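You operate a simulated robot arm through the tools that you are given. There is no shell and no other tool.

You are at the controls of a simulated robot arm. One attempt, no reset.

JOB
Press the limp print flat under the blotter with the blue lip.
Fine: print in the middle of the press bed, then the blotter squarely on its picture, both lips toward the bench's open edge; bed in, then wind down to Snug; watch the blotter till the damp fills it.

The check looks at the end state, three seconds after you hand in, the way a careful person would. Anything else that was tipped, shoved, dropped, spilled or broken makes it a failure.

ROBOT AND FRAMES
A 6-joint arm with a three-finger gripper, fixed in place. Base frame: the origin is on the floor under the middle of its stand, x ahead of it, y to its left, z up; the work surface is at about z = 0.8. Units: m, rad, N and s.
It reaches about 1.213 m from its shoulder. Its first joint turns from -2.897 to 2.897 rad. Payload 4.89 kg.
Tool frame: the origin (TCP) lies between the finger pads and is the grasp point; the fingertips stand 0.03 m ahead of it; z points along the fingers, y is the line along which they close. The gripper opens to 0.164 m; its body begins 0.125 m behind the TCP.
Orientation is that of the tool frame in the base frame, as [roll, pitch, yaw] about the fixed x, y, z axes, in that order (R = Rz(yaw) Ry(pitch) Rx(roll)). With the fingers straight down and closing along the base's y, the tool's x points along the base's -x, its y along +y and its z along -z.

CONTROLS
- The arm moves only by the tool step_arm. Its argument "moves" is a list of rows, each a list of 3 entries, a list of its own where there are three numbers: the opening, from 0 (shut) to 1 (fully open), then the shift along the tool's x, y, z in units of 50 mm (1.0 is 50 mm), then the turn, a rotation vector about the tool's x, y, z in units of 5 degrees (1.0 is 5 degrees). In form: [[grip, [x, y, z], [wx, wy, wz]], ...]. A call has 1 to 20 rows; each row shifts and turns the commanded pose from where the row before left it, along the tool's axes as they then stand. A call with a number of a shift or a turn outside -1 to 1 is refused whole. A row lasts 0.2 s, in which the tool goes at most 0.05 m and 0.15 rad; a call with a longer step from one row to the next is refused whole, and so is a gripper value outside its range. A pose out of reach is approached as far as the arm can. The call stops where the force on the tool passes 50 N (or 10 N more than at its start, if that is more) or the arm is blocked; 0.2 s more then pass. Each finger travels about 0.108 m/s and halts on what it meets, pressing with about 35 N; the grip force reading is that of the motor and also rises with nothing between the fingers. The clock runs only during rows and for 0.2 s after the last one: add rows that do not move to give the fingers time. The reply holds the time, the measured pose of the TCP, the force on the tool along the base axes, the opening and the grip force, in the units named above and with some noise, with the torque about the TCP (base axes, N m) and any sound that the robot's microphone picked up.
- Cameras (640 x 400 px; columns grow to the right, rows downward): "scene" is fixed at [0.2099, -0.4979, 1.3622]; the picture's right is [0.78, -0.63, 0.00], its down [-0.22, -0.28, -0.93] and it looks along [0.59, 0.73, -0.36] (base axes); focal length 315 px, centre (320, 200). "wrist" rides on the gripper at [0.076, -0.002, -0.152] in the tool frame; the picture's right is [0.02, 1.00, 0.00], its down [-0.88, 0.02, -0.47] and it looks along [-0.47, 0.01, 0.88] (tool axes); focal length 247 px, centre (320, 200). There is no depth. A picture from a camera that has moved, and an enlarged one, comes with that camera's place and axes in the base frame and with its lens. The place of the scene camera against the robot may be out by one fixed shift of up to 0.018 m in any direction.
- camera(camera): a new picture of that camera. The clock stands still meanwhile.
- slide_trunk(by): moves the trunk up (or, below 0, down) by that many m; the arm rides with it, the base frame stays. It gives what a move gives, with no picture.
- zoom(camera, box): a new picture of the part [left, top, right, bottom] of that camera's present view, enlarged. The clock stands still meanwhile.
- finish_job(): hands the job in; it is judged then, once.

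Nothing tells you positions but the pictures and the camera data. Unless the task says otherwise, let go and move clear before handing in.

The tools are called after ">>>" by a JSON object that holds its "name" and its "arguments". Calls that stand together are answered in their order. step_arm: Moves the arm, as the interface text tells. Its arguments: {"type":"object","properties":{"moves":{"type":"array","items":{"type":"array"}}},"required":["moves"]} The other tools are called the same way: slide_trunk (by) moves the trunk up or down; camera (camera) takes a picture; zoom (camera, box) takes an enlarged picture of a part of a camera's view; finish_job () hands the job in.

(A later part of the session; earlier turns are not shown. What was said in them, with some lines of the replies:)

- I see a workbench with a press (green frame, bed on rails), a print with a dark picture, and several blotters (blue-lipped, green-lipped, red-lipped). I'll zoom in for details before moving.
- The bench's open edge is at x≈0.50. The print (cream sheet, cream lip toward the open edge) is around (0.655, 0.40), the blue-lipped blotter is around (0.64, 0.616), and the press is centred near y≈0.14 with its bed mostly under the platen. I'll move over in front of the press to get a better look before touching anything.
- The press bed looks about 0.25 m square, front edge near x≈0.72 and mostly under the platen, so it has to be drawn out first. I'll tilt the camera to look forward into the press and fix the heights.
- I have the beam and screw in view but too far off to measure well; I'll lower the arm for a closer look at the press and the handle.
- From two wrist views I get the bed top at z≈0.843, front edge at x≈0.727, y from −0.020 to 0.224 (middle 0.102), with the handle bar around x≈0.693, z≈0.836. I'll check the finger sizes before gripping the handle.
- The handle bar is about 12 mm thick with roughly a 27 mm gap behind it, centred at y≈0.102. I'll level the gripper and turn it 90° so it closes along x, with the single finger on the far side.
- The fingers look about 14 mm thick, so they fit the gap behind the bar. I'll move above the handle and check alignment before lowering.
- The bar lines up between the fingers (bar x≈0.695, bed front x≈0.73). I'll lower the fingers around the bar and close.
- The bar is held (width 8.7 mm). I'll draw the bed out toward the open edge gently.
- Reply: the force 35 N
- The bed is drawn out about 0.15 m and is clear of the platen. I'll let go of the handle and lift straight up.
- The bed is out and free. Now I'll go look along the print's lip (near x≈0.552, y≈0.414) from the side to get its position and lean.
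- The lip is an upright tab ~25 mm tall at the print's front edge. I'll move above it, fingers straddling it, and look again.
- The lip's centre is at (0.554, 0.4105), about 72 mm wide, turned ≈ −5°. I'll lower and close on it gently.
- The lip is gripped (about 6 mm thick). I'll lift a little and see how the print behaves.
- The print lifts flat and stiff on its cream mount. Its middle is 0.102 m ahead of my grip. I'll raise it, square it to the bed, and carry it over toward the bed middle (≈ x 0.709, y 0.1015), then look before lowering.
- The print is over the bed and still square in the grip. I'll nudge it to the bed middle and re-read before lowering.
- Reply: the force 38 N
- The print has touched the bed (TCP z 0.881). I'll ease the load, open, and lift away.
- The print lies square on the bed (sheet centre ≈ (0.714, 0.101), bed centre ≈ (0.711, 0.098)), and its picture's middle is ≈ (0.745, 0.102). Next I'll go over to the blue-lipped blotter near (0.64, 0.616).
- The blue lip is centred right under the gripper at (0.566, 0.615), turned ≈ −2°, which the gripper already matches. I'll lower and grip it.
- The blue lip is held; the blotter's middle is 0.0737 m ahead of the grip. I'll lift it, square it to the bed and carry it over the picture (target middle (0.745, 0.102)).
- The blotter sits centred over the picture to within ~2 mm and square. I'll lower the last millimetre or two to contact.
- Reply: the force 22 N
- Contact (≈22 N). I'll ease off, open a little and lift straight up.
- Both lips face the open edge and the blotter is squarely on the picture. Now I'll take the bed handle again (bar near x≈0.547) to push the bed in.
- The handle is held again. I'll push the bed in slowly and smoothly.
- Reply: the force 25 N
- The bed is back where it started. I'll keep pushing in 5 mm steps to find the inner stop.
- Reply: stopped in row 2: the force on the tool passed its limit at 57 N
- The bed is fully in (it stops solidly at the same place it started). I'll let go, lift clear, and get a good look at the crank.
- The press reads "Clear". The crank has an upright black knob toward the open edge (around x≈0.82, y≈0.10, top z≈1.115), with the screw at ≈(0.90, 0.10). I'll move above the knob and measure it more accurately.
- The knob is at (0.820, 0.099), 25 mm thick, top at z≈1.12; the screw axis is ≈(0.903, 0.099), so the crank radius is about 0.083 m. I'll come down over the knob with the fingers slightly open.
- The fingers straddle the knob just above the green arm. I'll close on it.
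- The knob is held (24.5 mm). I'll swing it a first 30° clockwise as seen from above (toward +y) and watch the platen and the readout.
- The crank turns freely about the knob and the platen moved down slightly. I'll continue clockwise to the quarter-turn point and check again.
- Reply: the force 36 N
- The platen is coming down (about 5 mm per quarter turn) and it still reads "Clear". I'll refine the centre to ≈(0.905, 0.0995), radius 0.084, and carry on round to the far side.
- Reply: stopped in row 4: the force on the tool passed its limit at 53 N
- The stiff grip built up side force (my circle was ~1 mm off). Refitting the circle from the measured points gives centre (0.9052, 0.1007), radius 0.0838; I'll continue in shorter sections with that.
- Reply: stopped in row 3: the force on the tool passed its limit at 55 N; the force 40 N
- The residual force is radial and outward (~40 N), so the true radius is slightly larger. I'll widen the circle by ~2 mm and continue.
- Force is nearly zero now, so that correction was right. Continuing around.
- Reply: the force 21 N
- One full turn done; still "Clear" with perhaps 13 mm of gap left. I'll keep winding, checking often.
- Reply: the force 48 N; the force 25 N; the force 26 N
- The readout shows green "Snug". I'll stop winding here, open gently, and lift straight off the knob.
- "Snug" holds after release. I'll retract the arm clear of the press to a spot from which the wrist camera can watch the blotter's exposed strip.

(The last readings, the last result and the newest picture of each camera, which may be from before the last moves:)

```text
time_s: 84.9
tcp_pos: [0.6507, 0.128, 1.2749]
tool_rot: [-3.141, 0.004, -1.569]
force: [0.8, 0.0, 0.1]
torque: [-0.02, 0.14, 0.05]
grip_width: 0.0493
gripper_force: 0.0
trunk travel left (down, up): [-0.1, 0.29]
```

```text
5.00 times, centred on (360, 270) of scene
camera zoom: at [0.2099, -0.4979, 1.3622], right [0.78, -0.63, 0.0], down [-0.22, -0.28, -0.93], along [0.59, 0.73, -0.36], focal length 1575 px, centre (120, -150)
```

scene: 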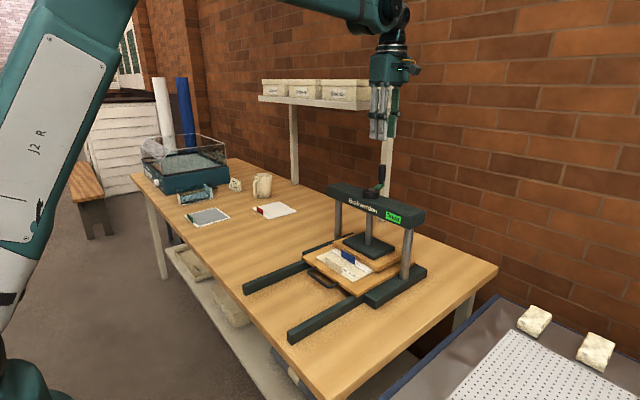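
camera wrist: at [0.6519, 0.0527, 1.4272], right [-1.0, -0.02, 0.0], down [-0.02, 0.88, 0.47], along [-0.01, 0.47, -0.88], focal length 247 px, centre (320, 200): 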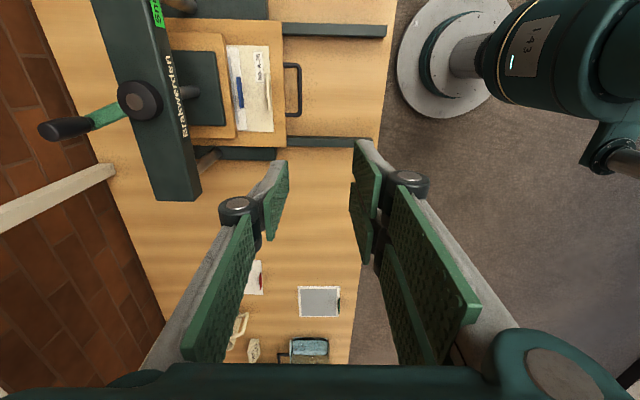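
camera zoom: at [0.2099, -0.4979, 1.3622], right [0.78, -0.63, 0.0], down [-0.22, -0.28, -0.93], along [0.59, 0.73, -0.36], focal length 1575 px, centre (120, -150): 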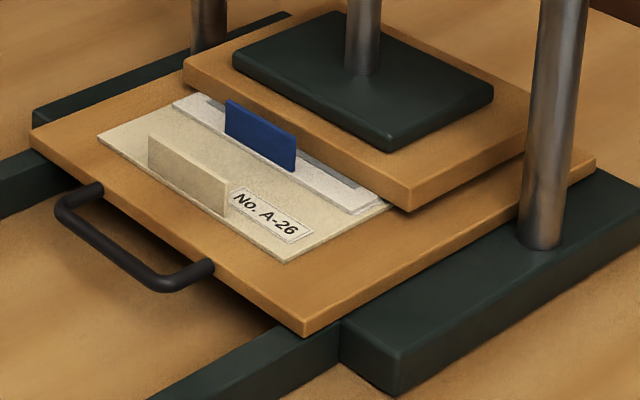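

Damp is starting to show as a grey patch spreading toward the blotter's front edge. I'll wait and keep watching.

>>> {"name": "step_arm", "arguments": {"moves": [[0.3, [0, 0, 0], [0, 0, 0]], [0.3, [0, 0, 0], [0, 0, 0]], [0.3, [0, 0, 0], [0, 0, 0]], [0.3, [0, 0, 0], [0, 0, 0]], [0.3, [0, 0, 0], [0, 0, 0]], [0.3, [0, 0, 0], [0, 0, 0]], [0.3, [0, 0, 0], [0, 0, 0]], [0.3, [0, 0, 0], [0, 0, 0]], [0.3, [0, 0, 0], [0, 0, 0]], [0.3, [0, 0, 0], [0, 0, 0]]]}}

>>> {"name": "zoom", "arguments": {"camera": "scene", "box": [310, 230, 410, 310]}}

>>> {"name": "zoom", "arguments": {"camera": "wrist", "box": [90, 0, 310, 160]}}

```text
time_s: 87.1
tcp_pos: [0.6491, 0.1283, 1.2736]
tool_rot: [-3.14, 0.003, -1.57]
force: [0.1, 0.8, 0.7]
torque: [0.03, -0.02, 0.02]
grip_width: 0.0492
gripper_force: 0.0
trunk travel left (down, up): [-0.1, 0.29]
```

```text
5.00 times, centred on (360, 270) of scene
camera zoom: at [0.2099, -0.4979, 1.3622], right [0.78, -0.63, 0.0], down [-0.22, -0.28, -0.93], along [0.59, 0.73, -0.36], focal length 1575 px, centre (120, -150)
```

zoom: 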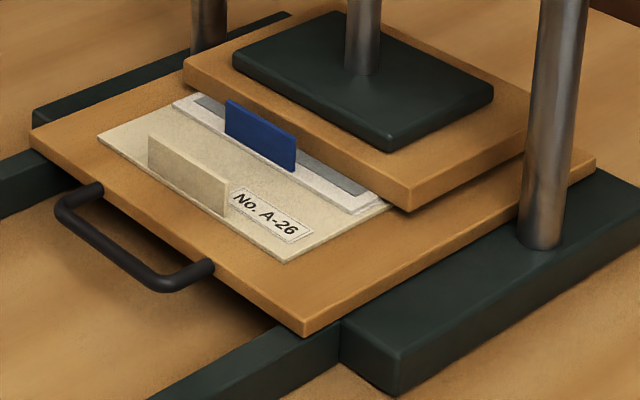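

```text
2.50 times, centred on (200, 80) of wrist
camera zoom: at [0.6519, 0.0527, 1.4274], right [-1.0, -0.02, 0.0], down [-0.02, 0.88, 0.47], along [-0.01, 0.47, -0.88], focal length 617 px, centre (620, 500)
```

zoom: 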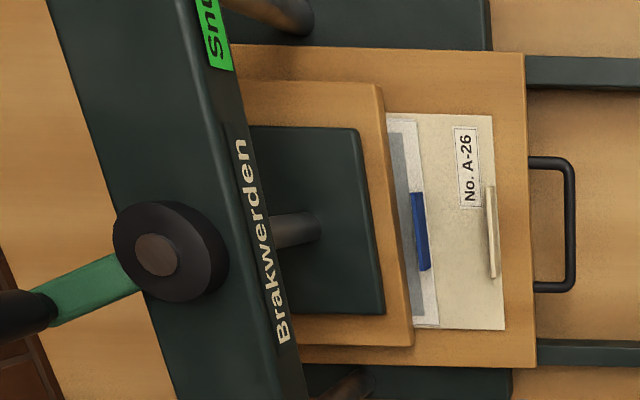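

The grey patch is spreading; I'll keep watching until it stops growing.

>>> {"name": "step_arm", "arguments": {"moves": [[0.3, [0, 0, 0], [0, 0, 0]], [0.3, [0, 0, 0], [0, 0, 0]], [0.3, [0, 0, 0], [0, 0, 0]], [0.3, [0, 0, 0], [0, 0, 0]], [0.3, [0, 0, 0], [0, 0, 0]], [0.3, [0, 0, 0], [0, 0, 0]], [0.3, [0, 0, 0], [0, 0, 0]], [0.3, [0, 0, 0], [0, 0, 0]], [0.3, [0, 0, 0], [0, 0, 0]], [0.3, [0, 0, 0], [0, 0, 0]]]}}

>>> {"name": "zoom", "arguments": {"camera": "scene", "box": [330, 240, 390, 288]}}

>>> {"name": "zoom", "arguments": {"camera": "wrist", "box": [200, 30, 290, 145]}}

>>> {"name": "zoom", "arguments": {"camera": "scene", "box": [170, 180, 330, 300]}}

```text
time_s: 89.3
tcp_pos: [0.6508, 0.1281, 1.2737]
tool_rot: [-3.14, 0.001, -1.569]
force: [0.2, 0.1, 0.6]
torque: [0.0, 0.02, -0.03]
grip_width: 0.0493
gripper_force: 0.0
trunk travel left (down, up): [-0.1, 0.29]
```

```text
8.33 times, centred on (360, 264) of scene
camera zoom: at [0.2099, -0.4979, 1.3622], right [0.78, -0.63, 0.0], down [-0.22, -0.28, -0.93], along [0.59, 0.73, -0.36], focal length 2625 px, centre (-13, -333)
```

zoom: 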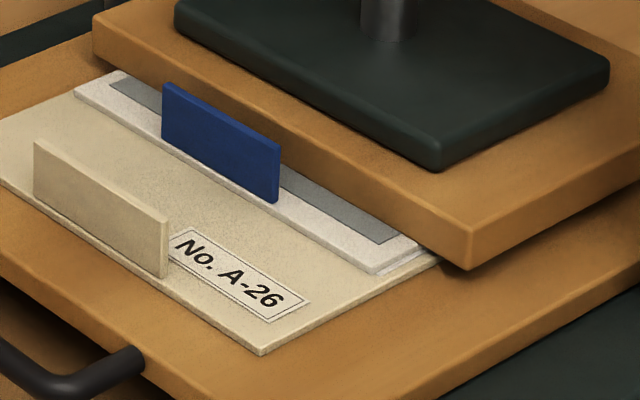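

```text
3.48 times, centred on (245, 88) of wrist
camera zoom: at [0.6519, 0.0527, 1.4274], right [-1.0, -0.02, 0.0], down [-0.02, 0.88, 0.47], along [-0.01, 0.47, -0.88], focal length 859 px, centre (581, 591)
```

zoom: 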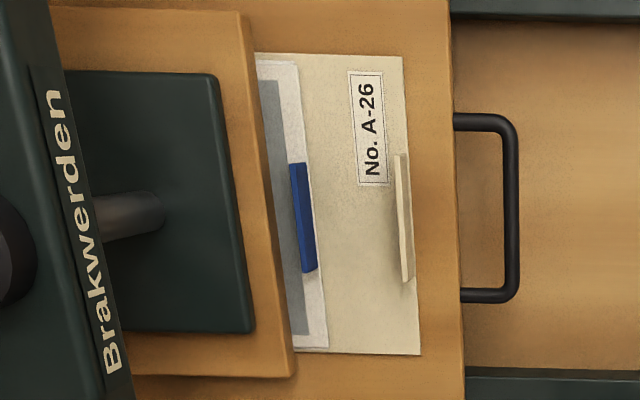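

```text
3.33 times, centred on (250, 240) of scene
camera zoom: at [0.2099, -0.4979, 1.3622], right [0.78, -0.63, 0.0], down [-0.22, -0.28, -0.93], along [0.59, 0.73, -0.36], focal length 1050 px, centre (553, 67)
```

zoom: 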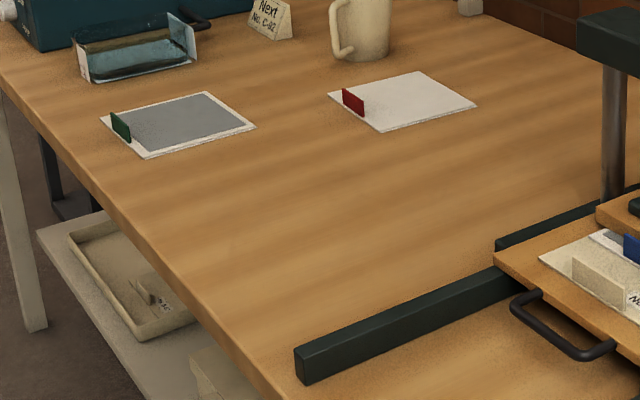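

>>> {"name": "step_arm", "arguments": {"moves": [[0.3, [0, 0, 0], [0, 0, 0]], [0.3, [0, 0, 0], [0, 0, 0]], [0.3, [0, 0, 0], [0, 0, 0]], [0.3, [0, 0, 0], [0, 0, 0]], [0.3, [0, 0, 0], [0, 0, 0]], [0.3, [0, 0, 0], [0, 0, 0]], [0.3, [0, 0, 0], [0, 0, 0]], [0.3, [0, 0, 0], [0, 0, 0]], [0.3, [0, 0, 0], [0, 0, 0]], [0.3, [0, 0, 0], [0, 0, 0]]]}}

>>> {"name": "zoom", "arguments": {"camera": "scene", "box": [330, 240, 390, 288]}}

>>> {"name": "zoom", "arguments": {"camera": "wrist", "box": [200, 30, 290, 145]}}

```text
time_s: 91.5
tcp_pos: [0.6512, 0.128, 1.2747]
tool_rot: [-3.14, 0.003, -1.568]
force: [-0.8, 0.3, -0.4]
torque: [-0.03, -0.02, -0.02]
grip_width: 0.0493
gripper_force: 0.1
trunk travel left (down, up): [-0.1, 0.29]
```

```text
8.33 times, centred on (360, 264) of scene
camera zoom: at [0.2099, -0.4979, 1.3622], right [0.78, -0.63, 0.0], down [-0.22, -0.28, -0.93], along [0.59, 0.73, -0.36], focal length 2625 px, centre (-13, -333)
```

zoom: 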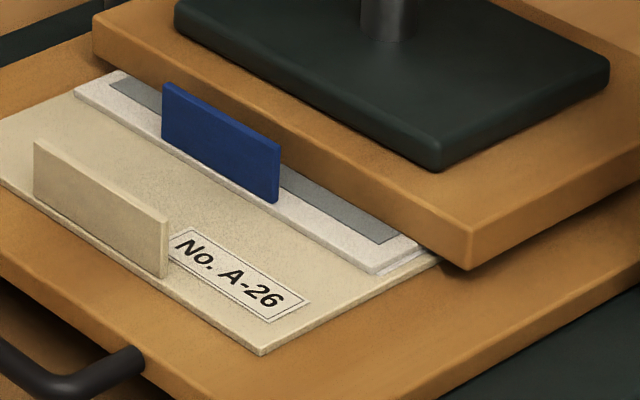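

```text
3.48 times, centred on (245, 88) of wrist
camera zoom: at [0.6519, 0.0527, 1.4274], right [-1.0, -0.02, 0.0], down [-0.02, 0.88, 0.47], along [-0.01, 0.47, -0.88], focal length 859 px, centre (581, 591)
```

zoom: 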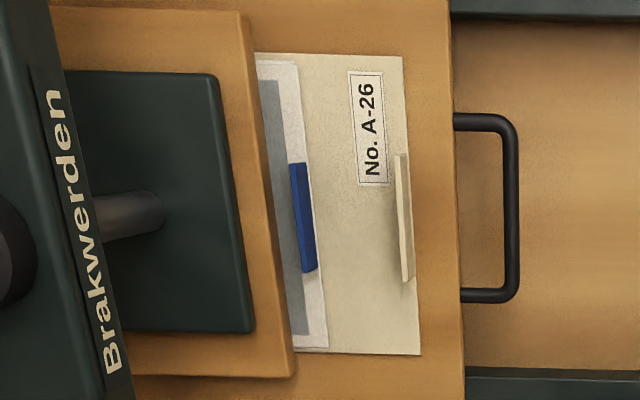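

>>> {"name": "zoom", "arguments": {"camera": "wrist", "box": [285, 275, 350, 325]}}

>>> {"name": "camera", "arguments": {"camera": "scene"}}

>>> {"name": "zoom", "arguments": {"camera": "scene", "box": [170, 190, 240, 240]}}

```text
8.00 times, centred on (318, 300) of wrist
camera zoom: at [0.6519, 0.0527, 1.4274], right [-1.0, -0.02, 0.0], down [-0.02, 0.88, 0.47], along [-0.01, 0.47, -0.88], focal length 1976 px, centre (340, -600)
```

zoom: 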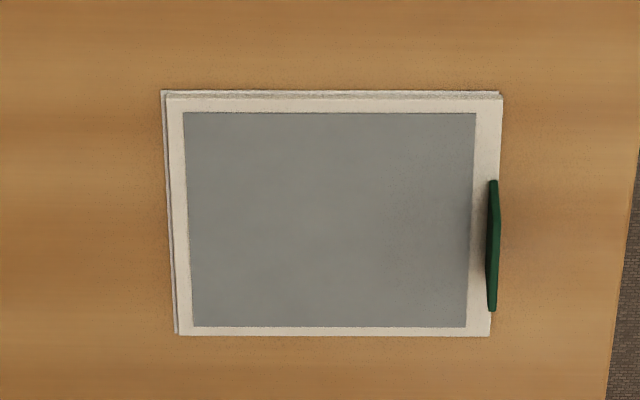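

```text
taken
```

scene: 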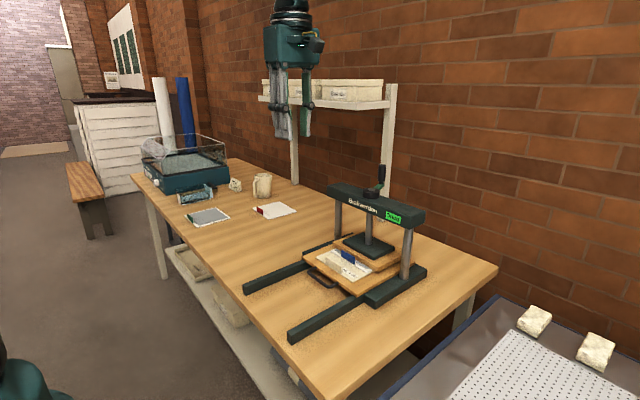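

```text
8.00 times, centred on (205, 215) of scene
camera zoom: at [0.2099, -0.4979, 1.3622], right [0.78, -0.63, 0.0], down [-0.22, -0.28, -0.93], along [0.59, 0.73, -0.36], focal length 2520 px, centre (1240, 80)
```

zoom: 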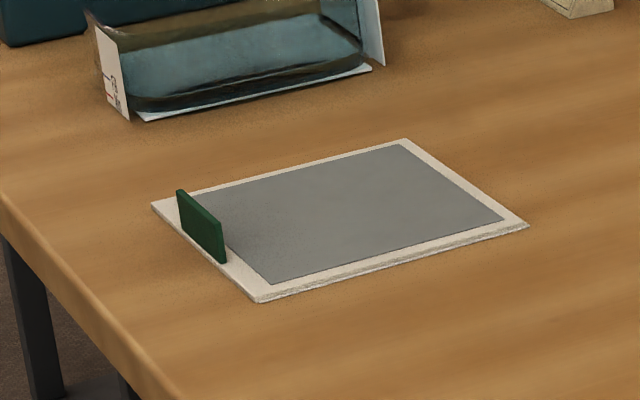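

The grey patch stopped growing and now covers the same extent as the fully damp green-lipped blotter (≈0.143 m wide). I'll move a little further clear, do one last check, then hand in.

>>> {"name": "step_arm", "arguments": {"moves": [[0.3, [0, 0.5, -0.2], [0, 0, 0]], [0.3, [0, 0.5, 0], [0, 0, 0]], [0.3, [0, 0.5, 0], [0, 0, 0]], [0.3, [0, 0, 0], [0, 0, 0]], [0.3, [0, 0, 0], [0, 0, 0]], [0.3, [0, 0, 0], [0, 0, 0]]]}}

>>> {"name": "zoom", "arguments": {"camera": "scene", "box": [330, 240, 390, 288]}}

>>> {"name": "zoom", "arguments": {"camera": "scene", "box": [280, 160, 460, 310]}}

```text
time_s: 92.9
tcp_pos: [0.5748, 0.128, 1.2835]
tool_rot: [-3.139, 0.002, -1.569]
force: [0.5, 0.1, 0.3]
torque: [0.02, -0.04, -0.01]
grip_width: 0.0491
gripper_force: 0.1
trunk travel left (down, up): [-0.1, 0.29]
```

```text
8.33 times, centred on (360, 264) of scene
camera zoom: at [0.2099, -0.4979, 1.3622], right [0.78, -0.63, 0.0], down [-0.22, -0.28, -0.93], along [0.59, 0.73, -0.36], focal length 2625 px, centre (-13, -333)
```

zoom: 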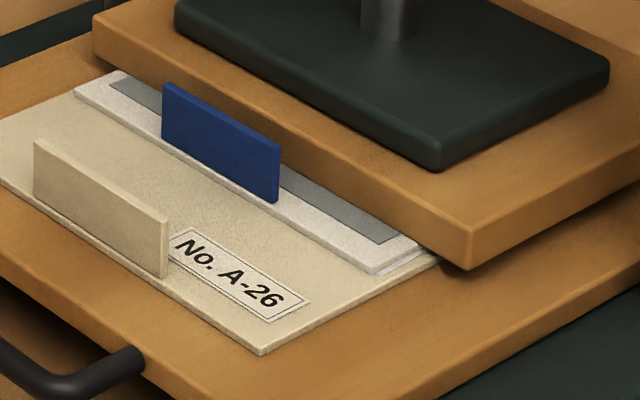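

```text
2.67 times, centred on (370, 235) of scene
camera zoom: at [0.2099, -0.4979, 1.3622], right [0.78, -0.63, 0.0], down [-0.22, -0.28, -0.93], along [0.59, 0.73, -0.36], focal length 840 px, centre (187, 107)
```

zoom: 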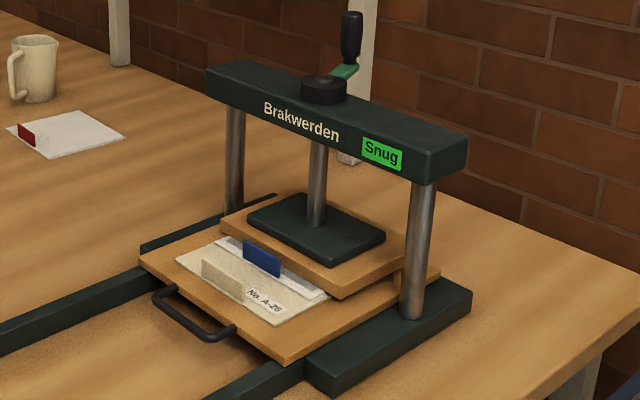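

The press reads "Snug" and the bed is in. The print and the blue-lipped blotter are square, with both lips toward the open edge, and the damp has filled the blotter and stopped spreading. The arm is clear and nothing else was disturbed, so I'm handing in.

>>> {"name": "finish_job", "arguments": {}}

```text
The job is handed in.
```

The job is handed in: the print is pressed under the blue-lipped blotter, and the press was still reading "Snug" just before I handed it in.

- **Print:** it lies within about 3 mm of the middle of the bed, with its lip toward the bench's open edge.
- **Blotter:** it sits square on the picture, within about 2 mm of its middle, with the blue lip also toward the open edge.
- **Bed:** I pushed it in until it stopped.
- **Damp:** I could only see the strip of blotter in front of the platen. The grey there stopped spreading at about 143 mm wide, roughly the same as the used green-lipped blotter.

While winding, the force limit stopped the arm twice because my path round the crank was a millimetre or two off. I corrected the path and the press wound down normally after that. I saw nothing else on the bench moved or tipped, and the arm is clear of the press.
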